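You operate a simulated robot arm through the tools that you are given. There is no shell and no other tool. Be economical: measure what you need, move in short steps, check, and stop when the job is done.

You run a simulated two-armed robot. Do the job below in one go: nothing can be reset, and whatever is moved stays where it is left.

## Task
On the roll bench, fold the grey cloth in half.

The check looks at the end state, three seconds after you hand in, the way a careful person would. Anything else that was tipped, shoved, dropped, spilled or broken makes it a failure. Flat cloth is picked up by pressing the open fingertips on it (5 to 10 N) and closing them slowly along it; thin cloth reads only 2 to 8 mm in the jaws.

## Robot
Two 7-joint arms with two-finger parallel grippers on one trunk, on a base that drives. Base frame: it is fixed to the floor where the robot stands at the start and does not move with it; the origin is under the middle of the robot, x ahead of it, y to its left, z up. Readings come in m, degrees, newtons and seconds.
The left shoulder is at the start at [0.07, 0.163, 1.07], the right one opposite. Places, roughly: roll bench [0.6, 0.1, 0.8]. Payload 3.43 kg a hand.
Tool frame (each hand has its own): the origin (TCP) lies between the finger pads and is the grasp point; the fingertips stand 0.034 m ahead of it; z points along the fingers, y is the line along which they close. Largest opening 0.128 m; finger width 0.024, thickness 0.012; the body of the gripper, 0.048 by 0.13 m, starts 0.096 m behind the TCP.
Orientation is that of the tool frame in the base frame, as a unit quaternion [w, x, y, z]. With the fingers straight down and closing along the base's y, the tool's x points along the base's -x, its y along +y and its z along -z.

## Interface
- The arms move only by the tool play_rows. It takes "left_steps", "right_steps" or both (then of equal length, played together; a hand with none holds still); each is a list of rows, each a list of 7 numbers: the shift along the base's x, y, z in m, then the turn, a rotation vector about the base's x, y, z in rad, then the closure, from 0 (fully open) to 1 (shut). In form: [[x, y, z, ax, ay, az, hand], ...]. A call has 1 to 12 rows; each row shifts and turns the commanded pose from where the row before left it. Rows are played at 5 a second. More than 0.05 m and 8.6 degrees between two rows, or a gripper value outside its range, and nothing of the call is played. Where a pose cannot be reached the arm comes as near as it can. A force on the tool above 40 N (or 10 N above the force at the start of the call, whichever is more), or a blocked arm, ends the call early, and 0.2 s more pass. The fingers move at their own pace (about 0.153 m/s each) and stop on an object; they squeeze with about 22 N. The grip force told is the motor's: it shows also when the fingers shut on nothing. Time passes only in rows, and 0.2 s behind the last, so rows that do not move let the fingers close. The reply holds the time, the measured pose of the TCP, the force on the tool along the base axes, the opening and the grip force, in the units named above and with some noise.
- Cameras (640 x 400 px; columns grow to the right, rows downward): "scene" is now at [0.1297, 0.0206, 1.2848]; the picture's right is [0.24, -0.97, -0.00], its down [-0.68, -0.17, -0.71] and it looks along [0.69, 0.17, -0.70] (base axes); focal length 214 px, centre (320, 200). "left" rides on the left gripper at [0.076, 0.011, -0.16] in its tool frame; the picture's right is [-0.15, 0.99, 0.00], its down [-0.88, -0.13, -0.46] and it looks along [-0.45, -0.07, 0.89] (tool axes); focal length 234 px, centre (320, 200). "right" rides on the right gripper at [0.076, -0.011, -0.16] in its tool frame; the picture's right is [0.15, 0.99, 0.00], its down [-0.88, 0.13, -0.46] and it looks along [-0.45, 0.07, 0.89] (tool axes); focal length 234 px, centre (320, 200). There is no depth. A picture from a camera that has moved, and an enlarged one, comes with that camera's place and axes in the base frame and with its lens.
- camera(camera): a new picture of that camera. No time passes.
- move_column(by): slides the trunk up (or, below 0, down) by that many m; the arms and the scene camera ride with it, the base frame stays. It gives what a move gives, with no picture.
- roll_base(legs): drives the robot by 1 to 6 legs, each [ahead, left, turn to the left] in m, m and degrees, along the robot's own axes; the way and the turn of a leg run together, so that a leg with both is an arc; at most 1.5 m and 180 degrees a leg. The arms and the cameras ride along, it lands a little off, and it stops where it bumps. It gives what a move gives.
- turn_head(pan, tilt): turns the head with the scene camera to pan (to the left, within 86 degrees either way) and tilt (down, from -29 to 69), counted from straight ahead of the robot. It gives what a move gives.
- zoom(camera, box): a new picture of the part [left, top, right, bottom] of that camera's present view, enlarged. No time passes.
- sign_off(): hands the job in; it is judged then, once.

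Go step by step. Nothing tells you exact positions but the pictures and the camera data: compare them with the known pose of the tool, close in by small moves and look again before you grip or let go. The budget is 120 turns and 108 pictures, counting those below and the enlarged ones. Unless the task says otherwise, let go and move clear before handing in.

The tools are called after "Request:" as name(argument=value, ...) on one line, values as JSON. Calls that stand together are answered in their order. play_rows: Moves the arms, as the interface text tells. Its arguments: {"type":"object","properties":{"left_steps":{"type":"array"},"right_steps":{"type":"array"}},"required":[]} The other tools are called the same way: move_column (by) slides the trunk up or down; roll_base (legs) drives the base; turn_head (pan, tilt) turns the head that bears the scene camera; camera (camera) takes a picture; zoom (camera, box) takes an enlarged picture of a part of a camera's view; sign_off () hands the job in.

At the start:

```text
time_s: 0.0
left_ee_pos: [0.6787, 0.2479, 0.9461]
left_orientation: [0.0, -0.001, 1.0, 0.0]
left_force: [0.0, 0.8, -0.2]
left_grip_width: 0.1282
left_grip_force: 0.1
right_ee_pos: [0.6648, -0.261, 0.9428]
right_orientation: [0.0, 0.0, 1.0, 0.0]
right_force: [0.0, 0.7, -0.5]
right_grip_width: 0.128
right_grip_force: 0.0
trunk travel left (down, up): [-0.55, 0.39]
robot x, y, heading: [-0.0033, 0.0037, 0.0]
head pan, tilt: [13.7, 44.6]
```

scene: 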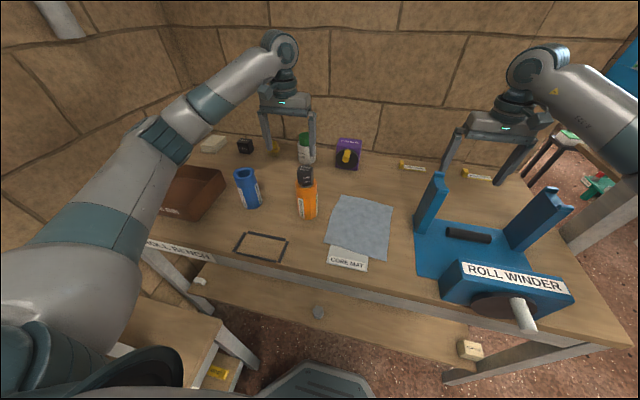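
right: 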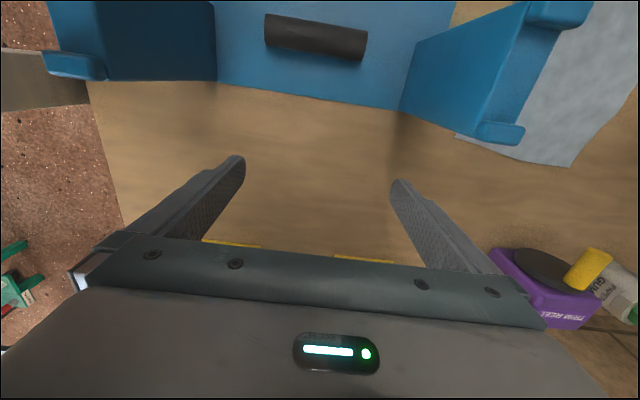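
left: 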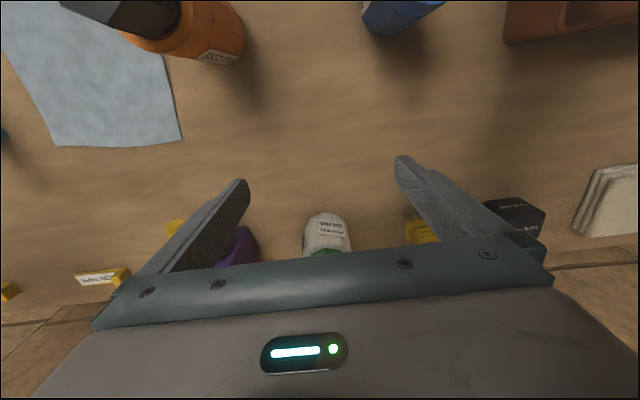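

The grey cloth lies in the middle of the bench, between the orange bottle and the roll winder. I'll zoom in to measure its corners.

Request:
zoom(camera="scene", box=[280, 160, 440, 280])

Request:
zoom(camera="left", box=[0, 0, 320, 200])

```text
3.33 times, centred on (360, 220) of scene
camera zoom: at [0.1297, 0.0206, 1.2848], right [0.24, -0.97, 0.0], down [-0.68, -0.17, -0.71], along [0.69, 0.17, -0.7], focal length 715 px, centre (187, 133)
```

zoom: 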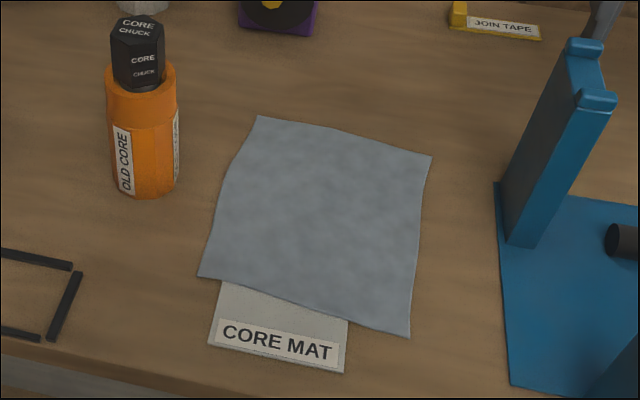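

```text
2.00 times, centred on (160, 100) of left
camera zoom: at [0.6034, 0.2588, 1.1068], right [0.15, 0.99, 0.0], down [0.88, -0.13, 0.46], along [0.45, -0.07, -0.89], focal length 468 px, centre (640, 400)
```

zoom: 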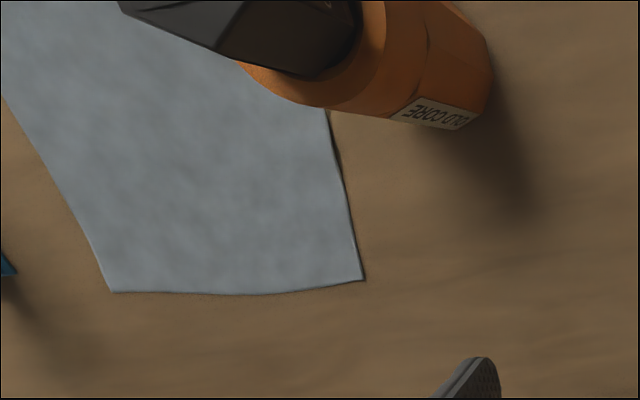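

The two views agree if the bench top is at about z 0.80. That puts the cloth corners near (0.65, 0.075), (0.63, -0.095), (0.436, -0.077) and (0.45, 0.09). Before I choose a hand orientation, I'll check how wide the grippers are and how tall the posts are.

Request:
zoom(camera="scene", box=[420, 30, 600, 240])

Request:
zoom(camera="scene", box=[220, 20, 380, 120])

```text
1.90 times, centred on (510, 135) of scene
camera zoom: at [0.1297, 0.0206, 1.2848], right [0.24, -0.97, 0.0], down [-0.68, -0.17, -0.71], along [0.69, 0.17, -0.7], focal length 408 px, centre (-42, 324)
```

zoom: 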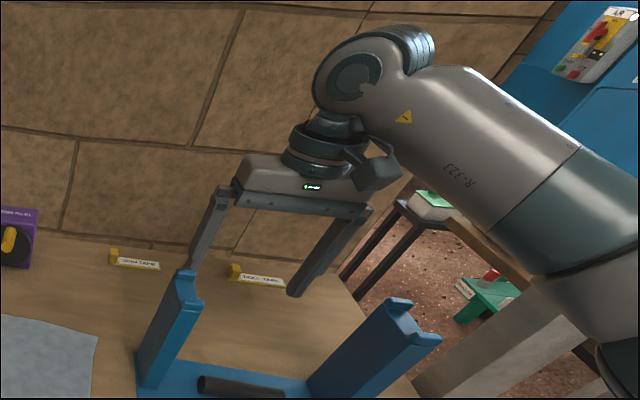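

```text
4.00 times, centred on (300, 70) of scene
camera zoom: at [0.1297, 0.0206, 1.2848], right [0.24, -0.97, 0.0], down [-0.68, -0.17, -0.71], along [0.69, 0.17, -0.7], focal length 858 px, centre (400, 720)
```

zoom: 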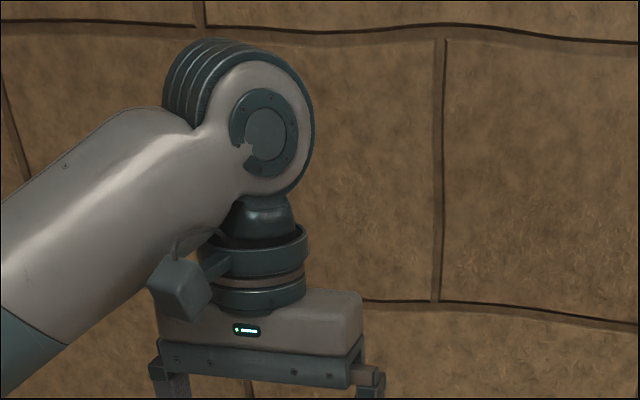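

The left winder post tops out at about z 0.965 and the bottle stack at about 0.98. I'll raise both hands above them, then turn each so its fingers close along x and bring it over the cloth's far corners.

Request:
play_rows(left_steps=[[0, 0, 0.05, 0, 0, 0, 0], [0, 0, 0.05, 0, 0, 0, 0], [-0.0045, -0.017, 0, 0, 0, -0.143, 0], [-0.0045, -0.017, 0, 0, 0, -0.143, 0], [-0.0045, -0.017, 0, 0, 0, -0.143, 0], [-0.0045, -0.017, 0, 0, 0, -0.143, 0], [-0.0045, -0.017, 0, 0, 0, -0.143, 0], [-0.0045, -0.017, 0, 0, 0, -0.143, 0], [-0.0045, -0.017, 0, 0, 0, -0.143, 0], [-0.0045, -0.017, 0, 0, 0, -0.143, 0], [-0.0045, -0.017, 0, 0, 0, -0.143, 0], [-0.0045, -0.017, 0, 0, 0, -0.143, 0]], right_steps=[[0, 0, 0.05, 0, 0, 0, 0], [0, 0, 0.05, 0, 0, 0, 0], [-0.0045, 0.016, 0.001, 0, 0, -0.143, 0], [-0.0045, 0.016, 0.001, 0, 0, -0.143, 0], [-0.0045, 0.016, 0.001, 0, 0, -0.143, 0], [-0.0045, 0.016, 0.001, 0, 0, -0.143, 0], [-0.0045, 0.016, 0.001, 0, 0, -0.143, 0], [-0.0045, 0.016, 0.001, 0, 0, -0.143, 0], [-0.0045, 0.016, 0.001, 0, 0, -0.143, 0], [-0.0045, 0.016, 0.001, 0, 0, -0.143, 0], [-0.0045, 0.016, 0.001, 0, 0, -0.143, 0], [-0.0045, 0.016, 0.001, 0, 0, -0.143, 0]])

Request:
camera(camera="scene")

Request:
camera(camera="right")

Request:
camera(camera="left")

```text
time_s: 2.6
left_ee_pos: [0.6332, 0.0768, 1.0452]
left_orientation: [0.0, 0.656, 0.755, -0.001]
left_force: [0.5, 0.2, 1.3]
left_grip_width: 0.1279
left_grip_force: 0.0
right_ee_pos: [0.6179, -0.1016, 1.0525]
right_orientation: [-0.001, 0.656, 0.755, 0.0]
right_force: [1.4, 0.6, 0.4]
right_grip_width: 0.1281
right_grip_force: 0.0
trunk travel left (down, up): [-0.55, 0.39]
robot x, y, heading: [0.0009, -0.0007, 0.0]
head pan, tilt: [13.7, 44.6]
```

```text
100 pictures are left
camera scene: at [0.1296, 0.0207, 1.2848], right [0.24, -0.97, 0.0], down [-0.68, -0.17, -0.71], along [0.69, 0.17, -0.7], focal length 214 px, centre (320, 200)
```

scene: 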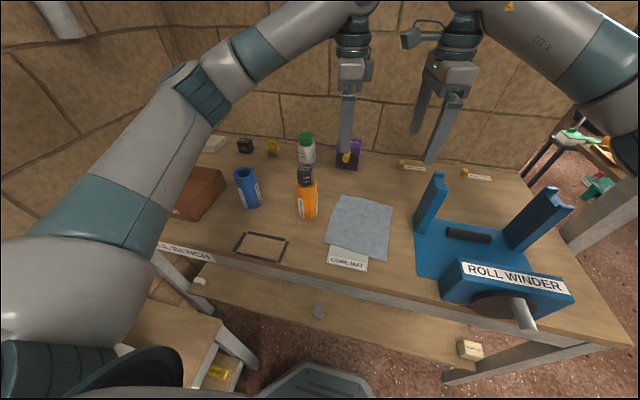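

```text
99 pictures are left
camera right: at [0.5994, -0.029, 1.213], right [0.96, 0.28, 0.0], down [0.25, -0.85, 0.46], along [0.13, -0.44, -0.89], focal length 234 px, centre (320, 200)
```

right: 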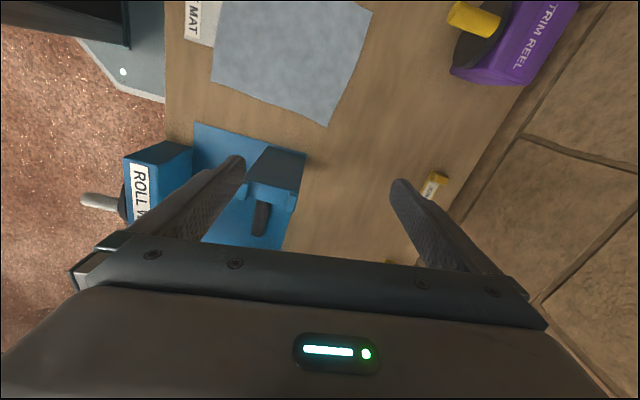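

```text
98 pictures are left
camera left: at [0.6344, 0.1544, 1.2061], right [1.0, -0.01, 0.0], down [-0.01, -0.89, 0.46], along [0.0, -0.46, -0.89], focal length 234 px, centre (320, 200)
```

left: 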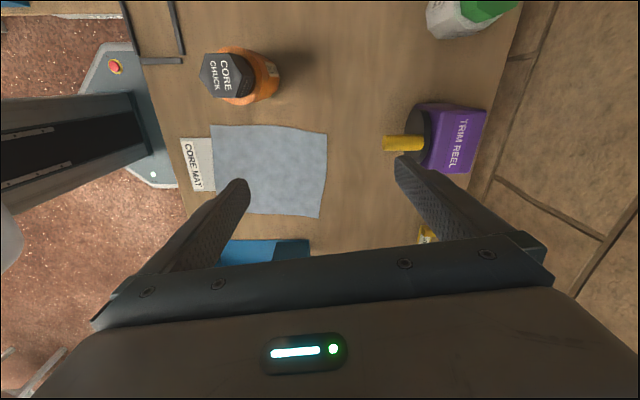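

The cloth corners check out from these views too. Next I'll finish the turn, lean the right hand slightly outward for clearance, narrow the jaws and come down to about 2 cm above the cloth.

Request:
play_rows(left_steps=[[-0.0065, -0.011, 0, 0, 0, -0.1415, 0.75], [-0.0065, -0.011, 0, 0, 0, 0, 0.75], [0, 0, -0.03, 0, 0, 0, 0.75], [0, 0, -0.04, 0, 0, 0, 0.75], [0, 0, -0.04, 0, 0, 0, 0.75], [0, 0, -0.04, 0, 0, 0, 0.75], [0, 0, -0.03, 0, 0, 0, 0.75]], right_steps=[[-0.0055, 0.012, 0, 0, 0, -0.1415, 0.75], [-0.0055, 0.0116, 0, 0.1, 0, 0, 0.75], [0, 0, -0.04, 0, 0, 0, 0.75], [0, 0, -0.04, 0, 0, 0, 0.75], [0, 0, -0.04, 0, 0, 0, 0.75], [0, 0, -0.04, 0, 0, 0, 0.75], [0, 0, -0.03, 0, 0, 0, 0.75]])

Request:
camera(camera="scene")

Request:
camera(camera="right")

Request:
camera(camera="left")

```text
time_s: 4.2
left_ee_pos: [0.6202, 0.0552, 0.864]
left_orientation: [0.001, 0.706, 0.708, 0.0]
left_force: [0.9, 0.5, -0.3]
left_grip_width: 0.0321
left_grip_force: 0.0
right_ee_pos: [0.61, -0.0775, 0.8625]
right_orientation: [-0.035, 0.707, 0.706, 0.035]
right_force: [-0.8, -0.2, -0.5]
right_grip_width: 0.0319
right_grip_force: 0.2
trunk travel left (down, up): [-0.55, 0.39]
robot x, y, heading: [-0.0022, -0.0012, -0.1]
head pan, tilt: [13.7, 44.6]
```

```text
97 pictures are left
camera scene: at [0.1304, 0.0203, 1.2848], right [0.24, -0.97, 0.0], down [-0.68, -0.17, -0.71], along [0.69, 0.17, -0.7], focal length 214 px, centre (320, 200)
```

scene: 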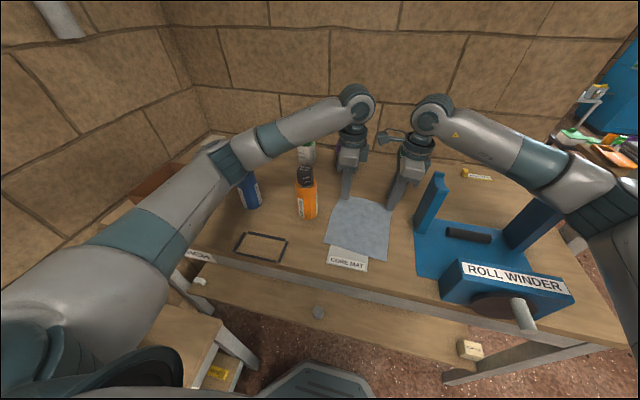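

```text
96 pictures are left
camera right: at [0.6008, -0.0196, 1.029], right [0.99, 0.15, 0.01], down [0.13, -0.92, 0.37], along [0.07, -0.36, -0.93], focal length 234 px, centre (320, 200)
```

right: 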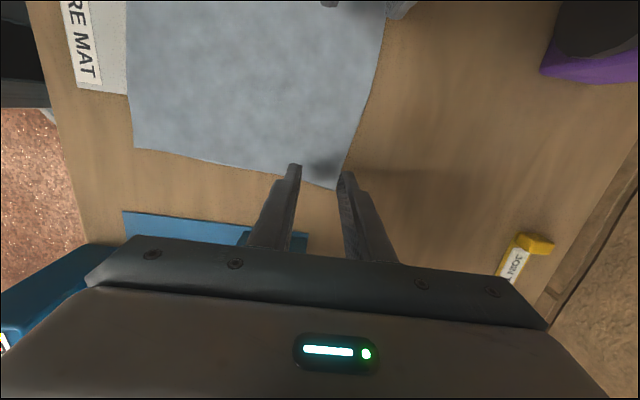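

```text
95 pictures are left
camera left: at [0.6322, 0.1322, 1.0246], right [0.99, -0.15, 0.0], down [-0.13, -0.88, 0.46], along [-0.07, -0.45, -0.89], focal length 234 px, centre (320, 200)
```

left: 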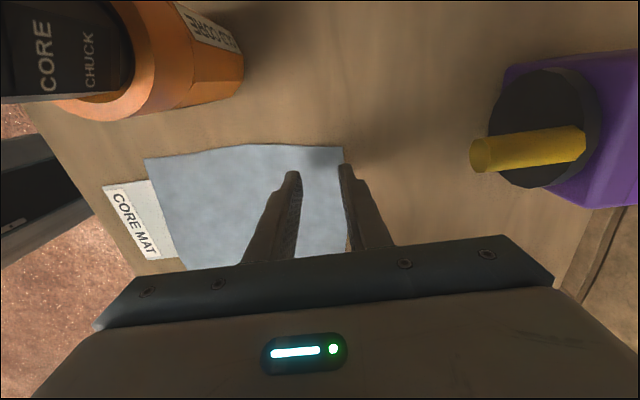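

Both hands are over their corners. I'll nudge both slightly inward onto the cloth and lower toward contact.

Request:
play_rows(left_steps=[[-0.003, 0, -0.01, 0, 0, 0, 0.75], [0, 0, -0.01, 0, 0, 0, 0.75], [0, 0, -0.004, 0, 0, 0, 0.75]], right_steps=[[-0.006, 0.002, -0.01, 0, 0, 0, 0.75], [0, 0, -0.01, 0, 0, 0, 0.75], [0, 0, -0.002, 0, 0, 0, 0.75]])

Request:
zoom(camera="left", box=[220, 120, 420, 260])

Request:
zoom(camera="right", box=[220, 120, 420, 260])

```text
time_s: 5.0
left_ee_pos: [0.6181, 0.0554, 0.8403]
left_orientation: [-0.001, 0.706, 0.708, -0.001]
left_force: [0.7, -0.5, 0.0]
left_grip_width: 0.032
left_grip_force: 0.0
right_ee_pos: [0.6039, -0.0755, 0.8392]
right_orientation: [-0.036, 0.706, 0.706, 0.035]
right_force: [-0.1, 0.1, -0.7]
right_grip_width: 0.0321
right_grip_force: 0.0
trunk travel left (down, up): [-0.55, 0.39]
robot x, y, heading: [0.0017, 0.0015, 0.2]
head pan, tilt: [13.7, 44.6]
```

```text
2.86 times, centred on (320, 190) of left
camera zoom: at [0.6313, 0.1326, 1.0], right [0.99, -0.15, 0.0], down [-0.13, -0.88, 0.46], along [-0.07, -0.45, -0.89], focal length 669 px, centre (320, 229)
```

zoom: 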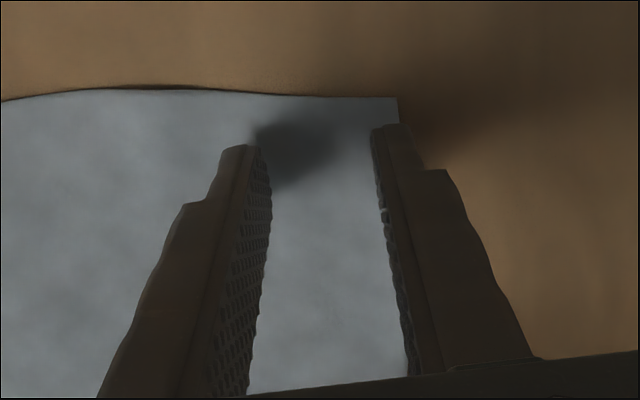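

```text
2.86 times, centred on (320, 190) of right
camera zoom: at [0.5959, -0.0169, 1.006], right [0.99, 0.15, 0.01], down [0.13, -0.92, 0.37], along [0.06, -0.36, -0.93], focal length 669 px, centre (320, 229)
```

zoom: 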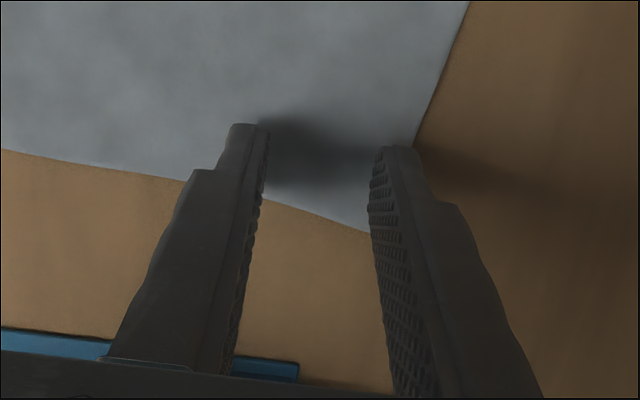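

The tips hover just above the cloth, and the right outer finger is right at the edge. I'll shift both a few mm inward and press down in small steps.

Request:
play_rows(left_steps=[[-0.004, 0, -0.002, 0, 0, 0, 0.75], [0, 0, -0.002, 0, 0, 0, 0.75]], right_steps=[[-0.007, 0.005, -0.001, 0, 0, 0, 0.75], [0, 0, -0.002, 0, 0, 0, 0.75]])

```text
time_s: 5.6
left_ee_pos: [0.6126, 0.0558, 0.8384]
left_orientation: [-0.002, 0.707, 0.708, -0.002]
left_force: [0.9, -0.8, 0.6]
left_grip_width: 0.0322
left_grip_force: 0.1
right_ee_pos: [0.5965, -0.0712, 0.837]
right_orientation: [-0.035, 0.707, 0.706, 0.036]
right_force: [0.9, -0.4, 0.9]
right_grip_width: 0.032
right_grip_force: 0.1
trunk travel left (down, up): [-0.55, 0.39]
robot x, y, heading: [0.0027, 0.0061, 0.0]
head pan, tilt: [13.7, 44.6]
```

No contact yet; lowering further.

Request:
play_rows(left_steps=[[0, 0, -0.002, 0, 0, 0, 0.75], [0, 0, -0.002, 0, 0, 0, 0.75]], right_steps=[[0, 0, -0.002, 0, 0, 0, 0.75], [0, 0, -0.001, 0, 0, 0, 0.75]])

```text
time_s: 6.2
left_ee_pos: [0.6131, 0.0553, 0.8361]
left_orientation: [0.001, 0.707, 0.708, 0.001]
left_force: [-1.0, 0.5, 0.6]
left_grip_width: 0.0318
left_grip_force: 0.1
right_ee_pos: [0.5962, -0.0705, 0.8363]
right_orientation: [-0.035, 0.706, 0.707, 0.036]
right_force: [1.5, -1.4, 12.1]
right_grip_width: 0.0321
right_grip_force: 0.1
trunk travel left (down, up): [-0.55, 0.39]
robot x, y, heading: [-0.0009, -0.0024, 0.0]
head pan, tilt: [13.7, 44.6]
```

The right hand is in contact at about 12 N, so I'll ease it slightly and bring the left into contact.

Request:
play_rows(left_steps=[[0, 0, -0.0015, 0, 0, 0, 0.75]], right_steps=[[0, 0, 0.0005, 0, 0, 0, 0.75]])

```text
time_s: 6.6
left_ee_pos: [0.6127, 0.0552, 0.8359]
left_orientation: [0.001, 0.706, 0.708, 0.001]
left_force: [0.5, 0.2, 10.1]
left_grip_width: 0.0318
left_grip_force: 0.1
right_ee_pos: [0.5966, -0.071, 0.8361]
right_orientation: [-0.035, 0.707, 0.706, 0.035]
right_force: [2.7, 0.7, 11.7]
right_grip_width: 0.0316
right_grip_force: 0.0
trunk travel left (down, up): [-0.55, 0.39]
robot x, y, heading: [0.001, -0.0018, 0.0]
head pan, tilt: [13.7, 44.6]
```

Both hands are pressing at about 10 N. I'll ease the right a touch, then close slowly along the cloth.

Request:
play_rows(left_steps=[[0, 0, 0.0003, 0, 0, 0, 0.78], [0, 0, 0, 0, 0, 0, 0.81], [0, 0, 0, 0, 0, 0, 0.84], [0, 0, 0, 0, 0, 0, 0.87], [0, 0, 0, 0, 0, 0, 0.9], [0, 0, 0, 0, 0, 0, 0.93], [0, 0, 0, 0, 0, 0, 0.96], [0, 0, 0, 0, 0, 0, 1], [0, 0, 0, 0, 0, 0, 1], [0, 0, 0, 0, 0, 0, 1]], right_steps=[[0, 0, 0.0006, 0, 0, 0, 0.78], [0, 0, 0, 0, 0, 0, 0.81], [0, 0, 0, 0, 0, 0, 0.84], [0, 0, 0, 0, 0, 0, 0.87], [0, 0, 0, 0, 0, 0, 0.9], [0, 0, 0, 0, 0, 0, 0.93], [0, 0, 0, 0, 0, 0, 0.96], [0, 0, 0, 0, 0, 0, 1], [0, 0, 0, 0, 0, 0, 1], [0, 0, 0, 0, 0, 0, 1]])

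Request:
camera(camera="left")

Request:
camera(camera="right")

```text
time_s: 8.8
left_ee_pos: [0.6123, 0.0559, 0.8355]
left_orientation: [0.002, 0.706, 0.708, 0.001]
left_force: [7.5, -1.4, 29.2]
left_grip_width: 0.0067
left_grip_force: 22.1
right_ee_pos: [0.5947, -0.071, 0.837]
right_orientation: [-0.035, 0.706, 0.706, 0.035]
right_force: [-0.4, -0.4, 1.1]
right_grip_width: 0.0021
right_grip_force: 21.8
trunk travel left (down, up): [-0.55, 0.39]
robot x, y, heading: [0.0022, -0.0009, 0.1]
head pan, tilt: [13.7, 44.6]
```

```text
92 pictures are left
camera left: at [0.6239, 0.1312, 0.9953], right [0.99, -0.14, 0.0], down [-0.13, -0.88, 0.46], along [-0.06, -0.45, -0.89], focal length 234 px, centre (320, 200)
```

left: 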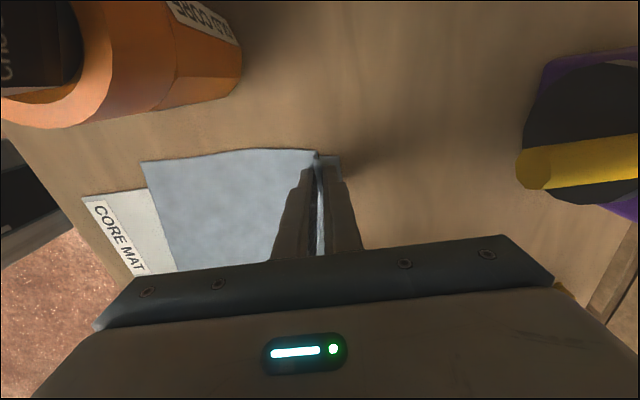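

```text
91 pictures are left
camera right: at [0.5857, -0.0124, 1.0035], right [0.99, 0.15, 0.02], down [0.13, -0.92, 0.37], along [0.07, -0.36, -0.93], focal length 234 px, centre (320, 200)
```

right: 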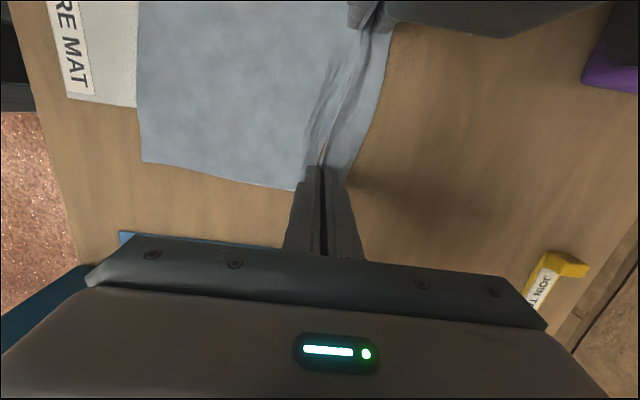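

The left hand has cloth at 6.7 mm. The right reads only 2.1 mm, which may be a thin hold. I'll lift both 3 cm and check.

Request:
play_rows(left_steps=[[0, 0, 0.01, 0, 0, 0, 1], [0, 0, 0.01, 0, 0, 0, 1], [0, 0, 0.01, 0, 0, 0, 1]], right_steps=[[0, 0, 0.01, 0, 0, 0, 1], [0, 0, 0.01, 0, 0, 0, 1], [0, 0, 0.01, 0, 0, 0, 1]])

Request:
camera(camera="right")

Request:
zoom(camera="scene", box=[280, 130, 440, 280])

```text
time_s: 9.6
left_ee_pos: [0.6117, 0.0545, 0.8626]
left_orientation: [-0.001, 0.707, 0.707, 0.0]
left_force: [0.2, -0.1, -0.3]
left_grip_width: 0.0063
left_grip_force: 21.9
right_ee_pos: [0.5961, -0.0707, 0.8668]
right_orientation: [-0.035, 0.706, 0.706, 0.037]
right_force: [0.2, 0.1, -0.2]
right_grip_width: 0.0021
right_grip_force: 21.9
trunk travel left (down, up): [-0.55, 0.39]
robot x, y, heading: [-0.0011, -0.0043, 0.0]
head pan, tilt: [13.7, 44.6]
```

```text
90 pictures are left
camera right: at [0.5877, -0.013, 1.0326], right [0.99, 0.15, 0.01], down [0.13, -0.92, 0.37], along [0.07, -0.36, -0.93], focal length 234 px, centre (320, 200)
```

right: 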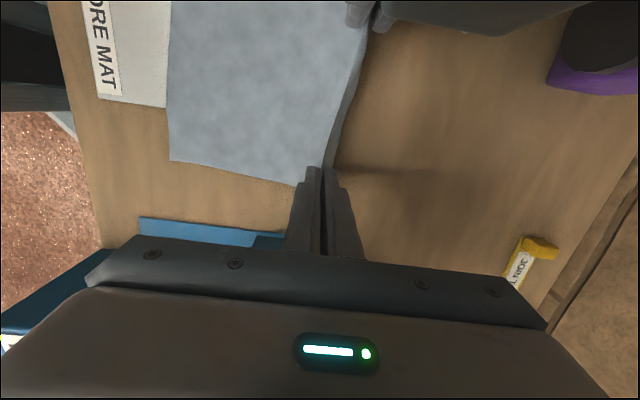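

```text
2.67 times, centred on (360, 205) of scene
camera zoom: at [0.1296, 0.0206, 1.2847], right [0.24, -0.97, 0.0], down [-0.68, -0.17, -0.71], along [0.69, 0.17, -0.7], focal length 572 px, centre (213, 187)
```

zoom: 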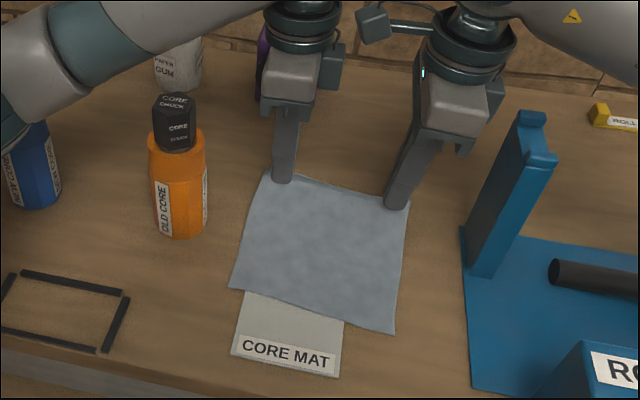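

Both hands hold the cloth. Next I'll carry the far edge over in a low arc toward the near edge, stopping halfway to check the arms, the bottle and the post.

Request:
play_rows(left_steps=[[-0.012, 0.001, 0.01, 0, 0, 0, 1], [-0.01, 0.001, 0.007, 0, 0, 0, 1], [-0.01, 0.001, 0.006, 0, 0, 0, 1], [-0.01, 0.001, 0.004, 0, 0, 0, 1], [-0.01, 0.001, 0.004, 0, 0, 0, 1], [-0.01, 0.0005, 0, 0, 0, 0, 1], [-0.01, 0.0005, 0, 0, 0, 0, 1]], right_steps=[[-0.011, 0.001, 0.01, 0, 0, 0, 1], [-0.009, 0.001, 0.007, 0, 0, 0, 1], [-0.009, 0.001, 0.006, 0, 0, 0, 1], [-0.009, 0.001, 0.004, 0, 0, 0, 1], [-0.009, 0.001, 0.0015, 0, 0, 0, 1], [-0.009, 0.0005, 0, 0, 0, 0, 1], [-0.009, 0.0005, 0, 0, 0, 0, 1]])

Request:
camera(camera="scene")

Request:
zoom(camera="scene", box=[280, 130, 440, 280])

Request:
camera(camera="left")

```text
time_s: 11.2
left_ee_pos: [0.5416, 0.0601, 0.8941]
left_orientation: [0.0, 0.707, 0.708, 0.0]
left_force: [0.0, 0.2, 0.8]
left_grip_width: 0.0066
left_grip_force: 21.9
right_ee_pos: [0.5327, -0.0634, 0.8947]
right_orientation: [-0.035, 0.706, 0.706, 0.035]
right_force: [0.3, 0.0, 0.7]
right_grip_width: 0.0021
right_grip_force: 21.7
trunk travel left (down, up): [-0.55, 0.39]
robot x, y, heading: [-0.0007, -0.0016, -0.3]
head pan, tilt: [13.7, 44.6]
```

```text
88 pictures are left
camera scene: at [0.1294, 0.0206, 1.2848], right [0.24, -0.97, 0.0], down [-0.68, -0.17, -0.71], along [0.69, 0.17, -0.7], focal length 214 px, centre (320, 200)
```

scene: 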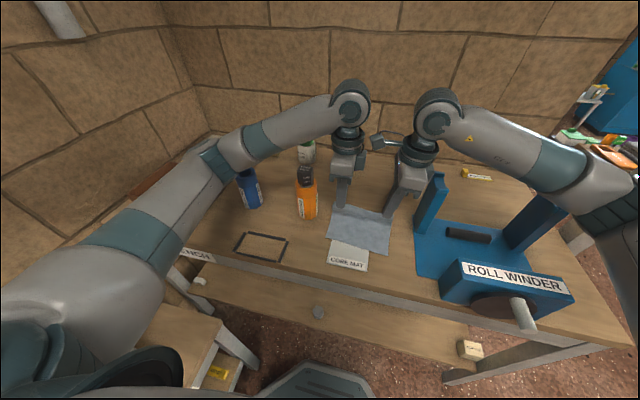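

```text
2.67 times, centred on (360, 205) of scene
camera zoom: at [0.1294, 0.0206, 1.2848], right [0.24, -0.97, 0.0], down [-0.68, -0.17, -0.71], along [0.69, 0.17, -0.7], focal length 572 px, centre (213, 187)
```

zoom: 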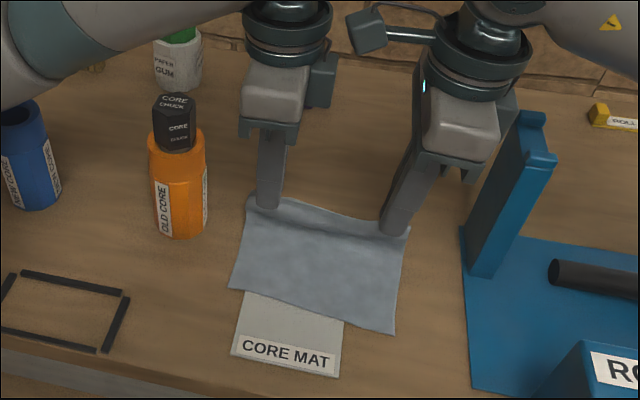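

```text
86 pictures are left
camera left: at [0.553, 0.1367, 1.0543], right [0.99, -0.14, 0.0], down [-0.13, -0.88, 0.46], along [-0.07, -0.45, -0.89], focal length 234 px, centre (320, 200)
```

left: 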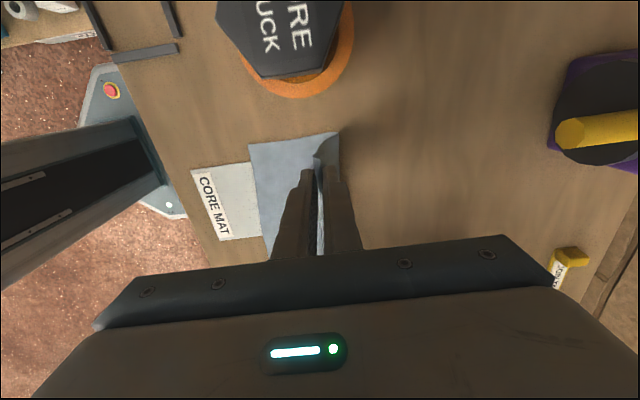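

The near corners haven't moved and everything is clear. I'll carry on over and down, going slightly past and then back so the free flap lies toward the near edge.

Request:
play_rows(left_steps=[[-0.012, 0.001, 0, 0, 0, 0, 1], [-0.012, 0.001, -0.003, 0, 0, 0, 1], [-0.012, 0.001, -0.006, 0, 0, 0, 1], [-0.012, 0.001, -0.007, 0, 0, 0, 1], [-0.012, 0.001, -0.008, 0, 0, 0, 1], [-0.008, 0, -0.008, 0, 0, 0, 1]], right_steps=[[-0.012, 0.001, 0, 0, 0, 0, 1], [-0.012, 0.001, -0.003, 0, 0, 0, 1], [-0.012, 0.001, -0.006, 0, 0, 0, 1], [-0.012, 0.001, -0.007, 0, 0, 0, 1], [-0.01, 0.001, -0.008, 0, 0, 0, 1], [-0.008, 0, -0.008, 0, 0, 0, 1]])

Request:
zoom(camera="scene", box=[280, 130, 440, 280])

Request:
camera(camera="left")

Request:
camera(camera="right")

```text
time_s: 12.6
left_ee_pos: [0.4733, 0.0662, 0.8629]
left_orientation: [0.0, 0.706, 0.708, 0.0]
left_force: [-0.5, 0.1, -0.8]
left_grip_width: 0.006
left_grip_force: 22.1
right_ee_pos: [0.4663, -0.0594, 0.8619]
right_orientation: [-0.035, 0.706, 0.706, 0.035]
right_force: [0.3, -0.4, 0.3]
right_grip_width: 0.002
right_grip_force: 21.8
trunk travel left (down, up): [-0.55, 0.39]
robot x, y, heading: [-0.0008, -0.0, -0.2]
head pan, tilt: [13.7, 44.6]
```

```text
2.67 times, centred on (360, 205) of scene
camera zoom: at [0.1296, 0.0205, 1.2848], right [0.24, -0.97, 0.0], down [-0.68, -0.17, -0.71], along [0.69, 0.17, -0.7], focal length 572 px, centre (213, 187)
```

zoom: 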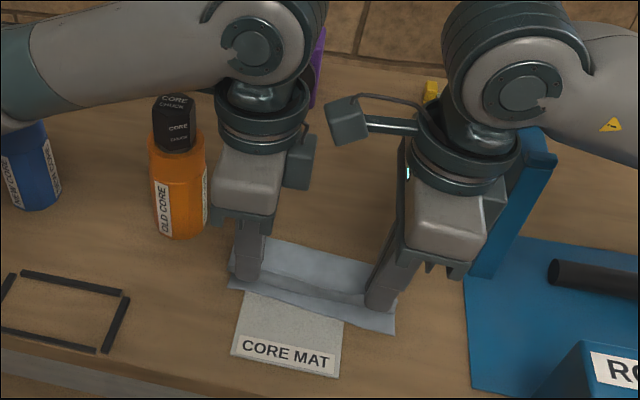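

```text
84 pictures are left
camera left: at [0.4847, 0.1425, 1.0223], right [0.99, -0.15, 0.0], down [-0.13, -0.88, 0.46], along [-0.07, -0.45, -0.89], focal length 234 px, centre (320, 200)
```

left: 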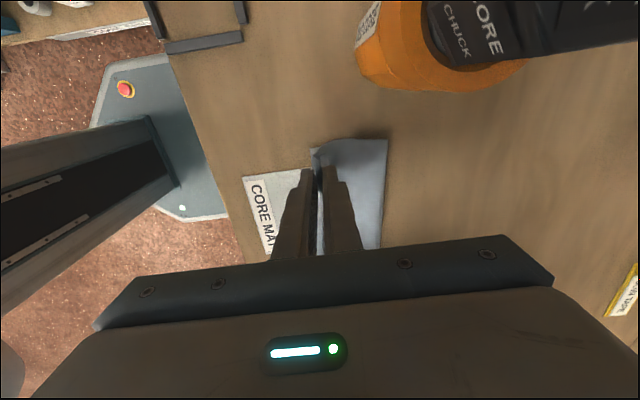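

```text
83 pictures are left
camera right: at [0.4564, -0.0012, 1.0283], right [0.99, 0.15, 0.01], down [0.13, -0.92, 0.37], along [0.07, -0.36, -0.93], focal length 234 px, centre (320, 200)
```

right: 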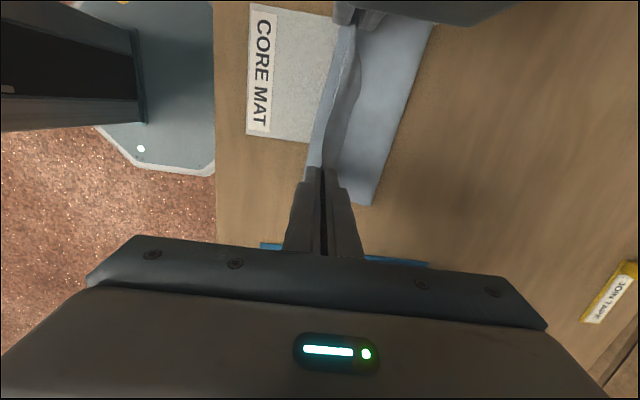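

The fold is over the near edge. I'll lower it and draw back about 1 cm to lay the flap flat.

Request:
play_rows(left_steps=[[0, 0, -0.006, 0, 0, 0, 1], [0, 0, -0.005, 0, 0, 0, 1], [0.004, 0, -0.003, 0, 0, 0, 1], [0.003, 0, -0.002, 0, 0, 0, 1], [0.003, 0, -0.002, 0, 0, 0, 1]], right_steps=[[0, 0, -0.006, 0, 0, 0, 1], [0, 0, -0.005, 0, 0, 0, 1], [0.004, 0, -0.003, 0, 0, 0, 1], [0.003, 0, -0.002, 0, 0, 0, 1], [0.003, 0, -0.002, 0, 0, 0, 1]])

Request:
zoom(camera="scene", box=[310, 190, 410, 270])

Request:
camera(camera="right")

Request:
camera(camera="left")

```text
time_s: 13.8
left_ee_pos: [0.482, 0.0658, 0.8449]
left_orientation: [0.0, 0.706, 0.708, 0.0]
left_force: [0.1, 0.5, 2.6]
left_grip_width: 0.0059
left_grip_force: 21.6
right_ee_pos: [0.4755, -0.0601, 0.844]
right_orientation: [-0.035, 0.706, 0.706, 0.035]
right_force: [-0.7, -0.2, 1.3]
right_grip_width: 0.0022
right_grip_force: 22.5
trunk travel left (down, up): [-0.55, 0.39]
robot x, y, heading: [0.0024, 0.0019, -0.1]
head pan, tilt: [13.7, 44.6]
```

```text
5.00 times, centred on (360, 230) of scene
camera zoom: at [0.1296, 0.0205, 1.2849], right [0.24, -0.97, 0.0], down [-0.68, -0.17, -0.71], along [0.69, 0.17, -0.7], focal length 1072 px, centre (120, 50)
```

zoom: 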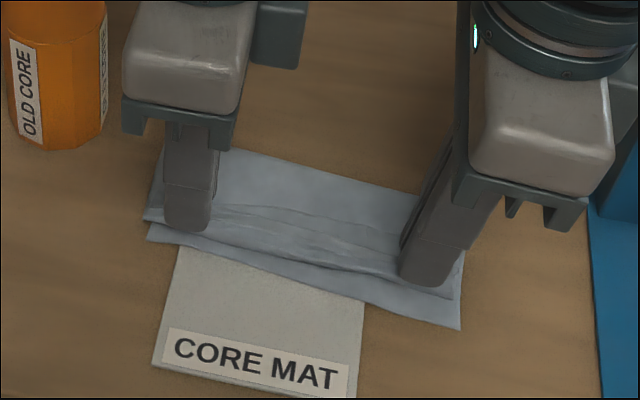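

```text
81 pictures are left
camera right: at [0.4666, -0.0011, 1.0116], right [0.99, 0.15, 0.01], down [0.13, -0.92, 0.37], along [0.07, -0.36, -0.93], focal length 234 px, centre (320, 200)
```

right: 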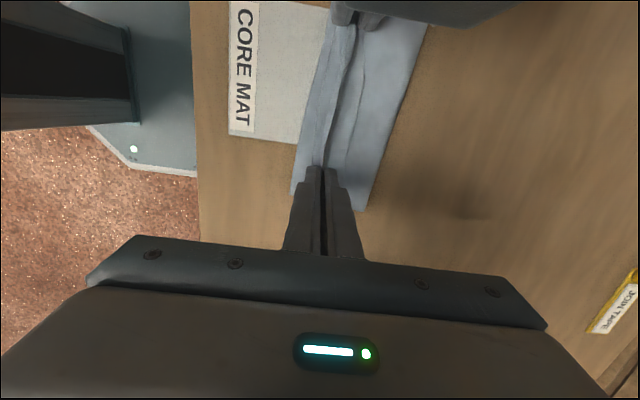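

```text
80 pictures are left
camera left: at [0.4945, 0.1422, 1.0053], right [0.99, -0.15, 0.0], down [-0.13, -0.88, 0.46], along [-0.07, -0.45, -0.89], focal length 234 px, centre (320, 200)
```

left: 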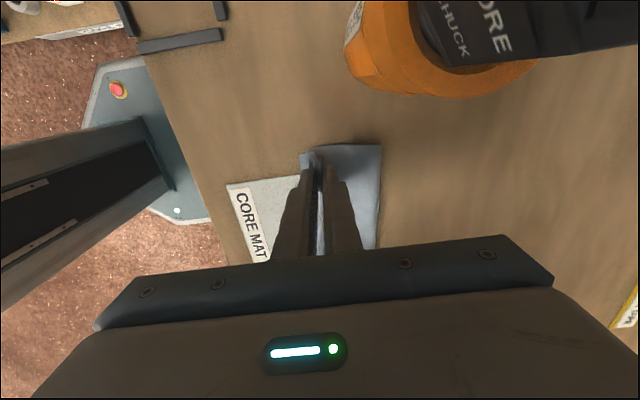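

The upper layer's edge looks 1–2 cm short of the lower edge. I'll take a closer look before releasing.

Request:
zoom(camera="scene", box=[325, 220, 365, 250])

Request:
zoom(camera="scene", box=[365, 225, 405, 260])

Request:
zoom(camera="right", box=[260, 10, 440, 220])

```text
13.33 times, centred on (345, 235) of scene
camera zoom: at [0.1296, 0.0205, 1.2849], right [0.24, -0.97, 0.0], down [-0.68, -0.17, -0.71], along [0.69, 0.17, -0.7], focal length 2860 px, centre (-13, -267)
```

zoom: 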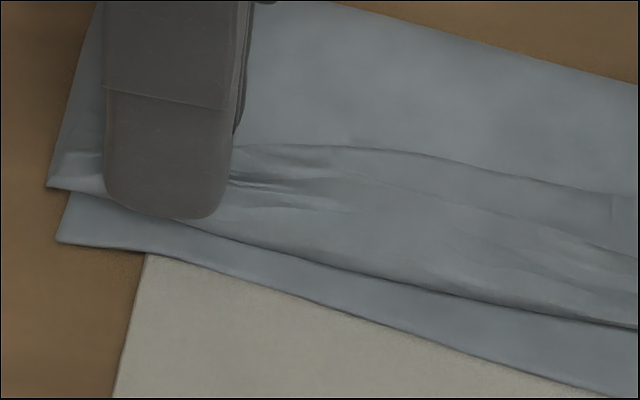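

```text
11.43 times, centred on (385, 242) of scene
camera zoom: at [0.1296, 0.0205, 1.2849], right [0.24, -0.97, 0.0], down [-0.68, -0.17, -0.71], along [0.69, 0.17, -0.7], focal length 2451 px, centre (-423, -286)
```

zoom: 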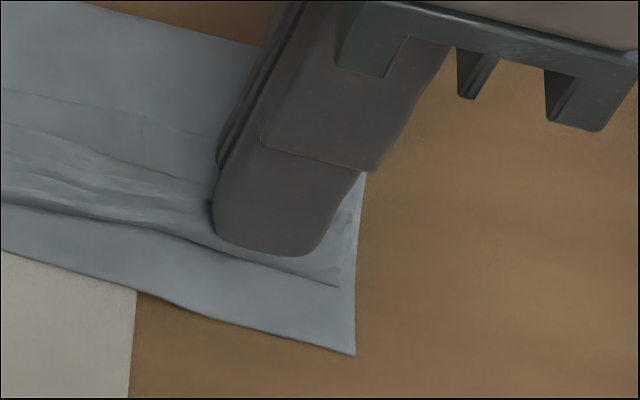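

```text
1.90 times, centred on (350, 115) of right
camera zoom: at [0.4666, -0.0011, 1.0116], right [0.99, 0.15, 0.01], down [0.13, -0.92, 0.37], along [0.07, -0.36, -0.93], focal length 446 px, centre (263, 362)
```

zoom: 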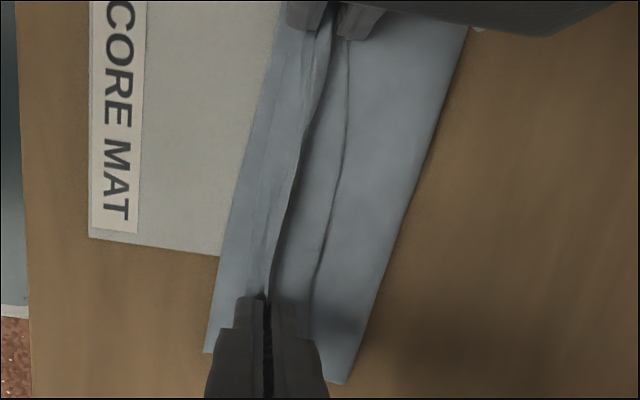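

The pinched hem has turned back on top of the fold because I gripped about 3 cm in from the edge. I'll reverse the arc, lay the edge back and grip again closer to it.

Request:
play_rows(left_steps=[[-0.005, 0, 0.012, 0, 0, 0, 1], [0.008, 0, 0.012, 0, 0, 0, 1], [0.012, -0.001, 0.012, 0, 0, 0, 1], [0.015, -0.001, 0.008, 0, 0, 0, 1], [0.015, -0.001, 0.006, 0, 0, 0, 1], [0.017, -0.001, 0, 0, 0, 0, 1], [0.015, -0.001, -0.003, 0, 0, 0, 1], [0.015, -0.001, -0.006, 0, 0, 0, 1], [0.015, -0.001, -0.01, 0, 0, 0, 1], [0.013, -0.001, -0.012, 0, 0, 0, 1], [0.01, -0.001, -0.01, 0, 0, 0, 1]], right_steps=[[-0.005, 0, 0.012, 0, 0, 0, 1], [0.008, 0, 0.012, 0, 0, 0, 1], [0.012, -0.001, 0.012, 0, 0, 0, 1], [0.014, -0.001, 0.008, 0, 0, 0, 1], [0.014, -0.001, 0.006, 0, 0, 0, 1], [0.015, -0.001, 0, 0, 0, 0, 1], [0.014, -0.001, -0.003, 0, 0, 0, 1], [0.014, -0.001, -0.006, 0, 0, 0, 1], [0.014, -0.001, -0.01, 0, 0, 0, 1], [0.012, -0.001, -0.012, 0, 0, 0, 1], [0.01, -0.001, -0.01, 0, 0, 0, 1]])

Request:
zoom(camera="scene", box=[280, 130, 440, 280])

Request:
camera(camera="right")

```text
time_s: 16.2
left_ee_pos: [0.6143, 0.0582, 0.8518]
left_orientation: [-0.001, 0.706, 0.708, -0.001]
left_force: [-0.4, -0.7, -0.8]
left_grip_width: 0.0064
left_grip_force: 22.2
right_ee_pos: [0.5973, -0.0692, 0.8538]
right_orientation: [-0.036, 0.706, 0.706, 0.035]
right_force: [0.4, 0.3, 0.4]
right_grip_width: 0.002
right_grip_force: 22.0
trunk travel left (down, up): [-0.55, 0.39]
robot x, y, heading: [-0.0027, 0.0004, 0.0]
head pan, tilt: [13.7, 44.6]
```

```text
2.67 times, centred on (360, 205) of scene
camera zoom: at [0.1303, 0.0206, 1.2848], right [0.24, -0.97, 0.0], down [-0.68, -0.17, -0.71], along [0.69, 0.17, -0.7], focal length 572 px, centre (213, 187)
```

zoom: 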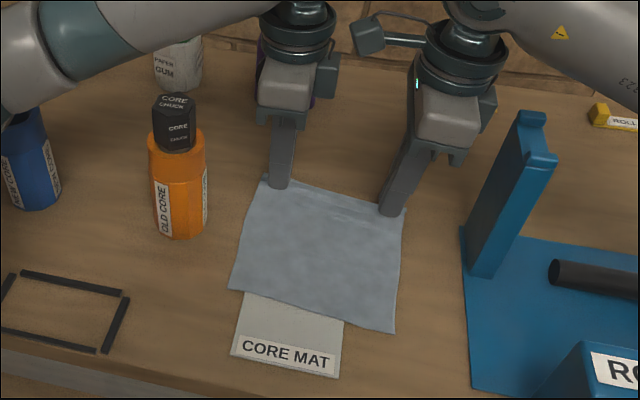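

```text
75 pictures are left
camera right: at [0.5879, -0.0106, 1.0208], right [0.99, 0.15, 0.01], down [0.13, -0.92, 0.37], along [0.07, -0.36, -0.93], focal length 234 px, centre (320, 200)
```

right: 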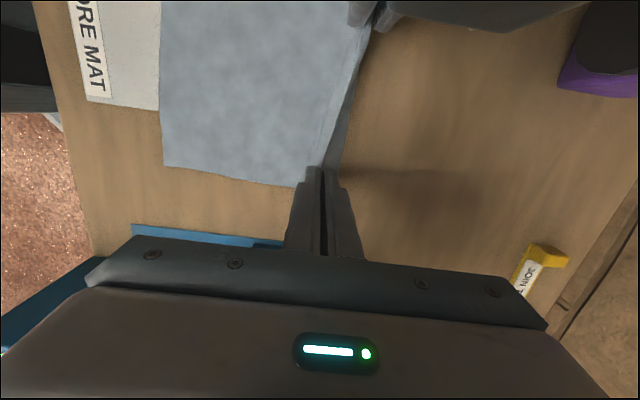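

Near corners still haven't moved. I'll lower the edge, open to let the flap lie out, and lift clear to look.

Request:
play_rows(left_steps=[[-0.002, 0, -0.005, 0, 0, 0, 1], [-0.002, 0, -0.004, 0, 0, 0, 1], [-0.002, 0, -0.003, 0, 0, 0, 1], [0, 0, -0.001, 0, 0, 0, 0.95], [0, 0, 0, 0, 0, 0, 0.88], [0, 0, 0, 0, 0, 0, 0.8], [0, 0, 0, 0, 0, 0, 0.7], [0, 0, 0.02, 0, 0, 0, 0.7], [0, 0, 0.03, 0, 0, 0, 0.7], [0, 0, 0.04, 0, 0, 0, 0.7]], right_steps=[[-0.002, 0, -0.006, 0, 0, 0, 1], [-0.002, 0, -0.004, 0, 0, 0, 1], [-0.002, 0, -0.004, 0, 0, 0, 1], [0, 0, -0.001, 0, 0, 0, 0.95], [0, 0, 0, 0, 0, 0, 0.88], [0, 0, 0, 0, 0, 0, 0.8], [0, 0, 0, 0, 0, 0, 0.7], [0, 0, 0.02, 0, 0, 0, 0.7], [0, 0, 0.03, 0, 0, 0, 0.7], [0, 0, 0.04, 0, 0, 0, 0.7]])

Request:
zoom(camera="scene", box=[280, 130, 440, 280])

Request:
camera(camera="right")

Request:
camera(camera="left")

```text
time_s: 18.4
left_ee_pos: [0.6063, 0.0576, 0.9304]
left_orientation: [-0.001, 0.707, 0.707, 0.0]
left_force: [0.6, 0.7, -0.6]
left_grip_width: 0.0382
left_grip_force: 0.1
right_ee_pos: [0.5884, -0.0681, 0.9287]
right_orientation: [-0.036, 0.706, 0.706, 0.035]
right_force: [0.0, -0.8, 0.3]
right_grip_width: 0.0387
right_grip_force: 0.0
trunk travel left (down, up): [-0.55, 0.39]
robot x, y, heading: [0.0016, 0.0032, 0.2]
head pan, tilt: [13.7, 44.6]
```

```text
2.67 times, centred on (360, 205) of scene
camera zoom: at [0.1284, 0.0207, 1.2848], right [0.24, -0.97, 0.0], down [-0.68, -0.17, -0.71], along [0.69, 0.17, -0.7], focal length 572 px, centre (213, 187)
```

zoom: 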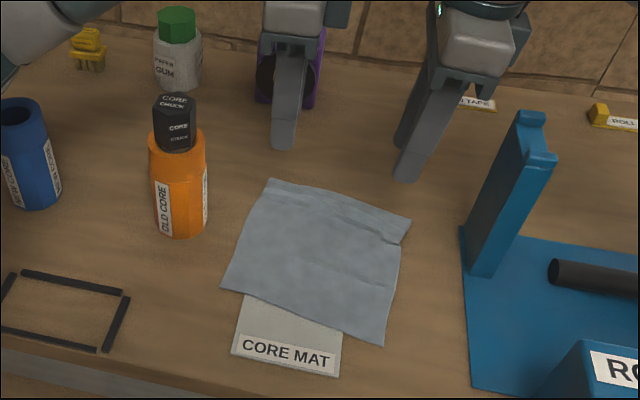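

```text
73 pictures are left
camera right: at [0.5804, -0.01, 1.0962], right [0.99, 0.15, 0.01], down [0.13, -0.92, 0.37], along [0.07, -0.36, -0.93], focal length 234 px, centre (320, 200)
```

right: 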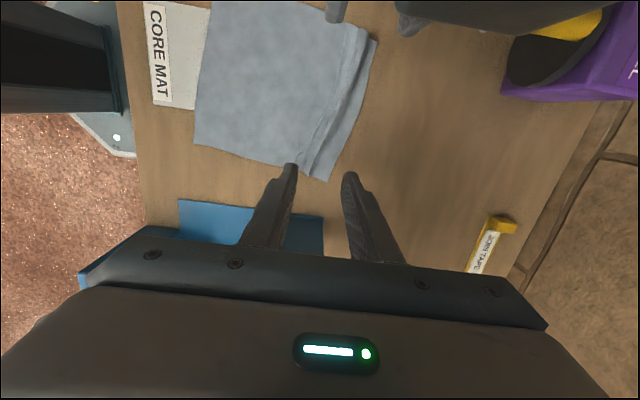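

```text
72 pictures are left
camera left: at [0.6197, 0.1334, 1.0914], right [0.99, -0.15, 0.0], down [-0.13, -0.88, 0.45], along [-0.07, -0.45, -0.89], focal length 234 px, centre (320, 200)
```

left: 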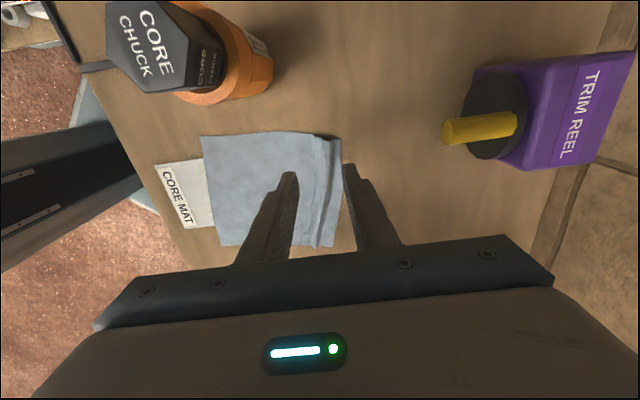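

The cloth is back down with a crease near the far edge, and it has shifted slightly toward the robot. I'll zoom in to find the edge.

Request:
zoom(camera="scene", box=[325, 190, 395, 235])

Request:
zoom(camera="left", box=[190, 120, 380, 260])

Request:
zoom(camera="right", box=[180, 0, 400, 190])

```text
8.89 times, centred on (360, 212) of scene
camera zoom: at [0.1284, 0.0207, 1.2848], right [0.24, -0.97, 0.0], down [-0.68, -0.17, -0.71], along [0.69, 0.17, -0.7], focal length 1906 px, centre (-36, 89)
```

zoom: 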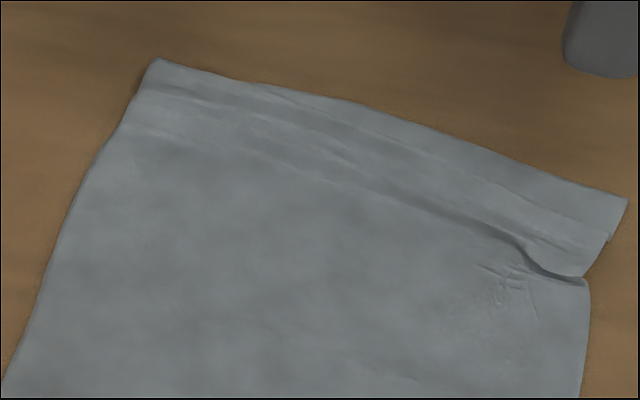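

```text
2.86 times, centred on (285, 190) of left
camera zoom: at [0.6197, 0.1334, 1.0914], right [0.99, -0.15, 0.0], down [-0.13, -0.88, 0.45], along [-0.07, -0.45, -0.89], focal length 669 px, centre (420, 229)
```

zoom: 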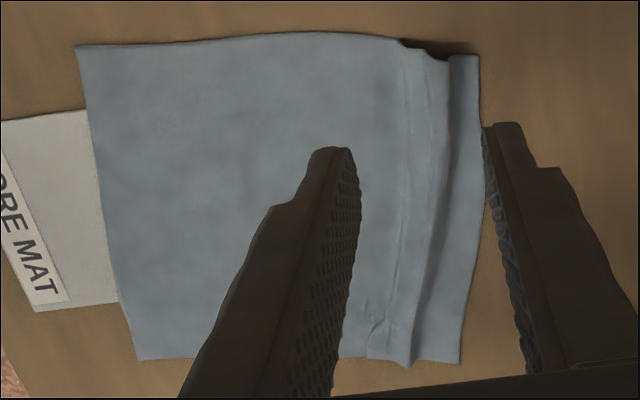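

```text
2.11 times, centred on (290, 95) of right
camera zoom: at [0.5804, -0.01, 1.0962], right [0.99, 0.15, 0.01], down [0.13, -0.92, 0.37], along [0.07, -0.36, -0.93], focal length 493 px, centre (383, 421)
```

zoom: 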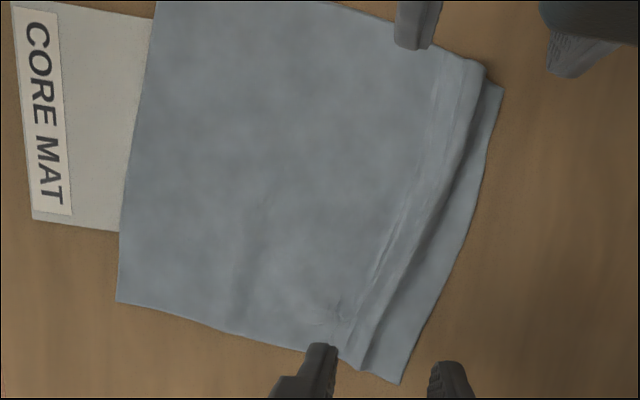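

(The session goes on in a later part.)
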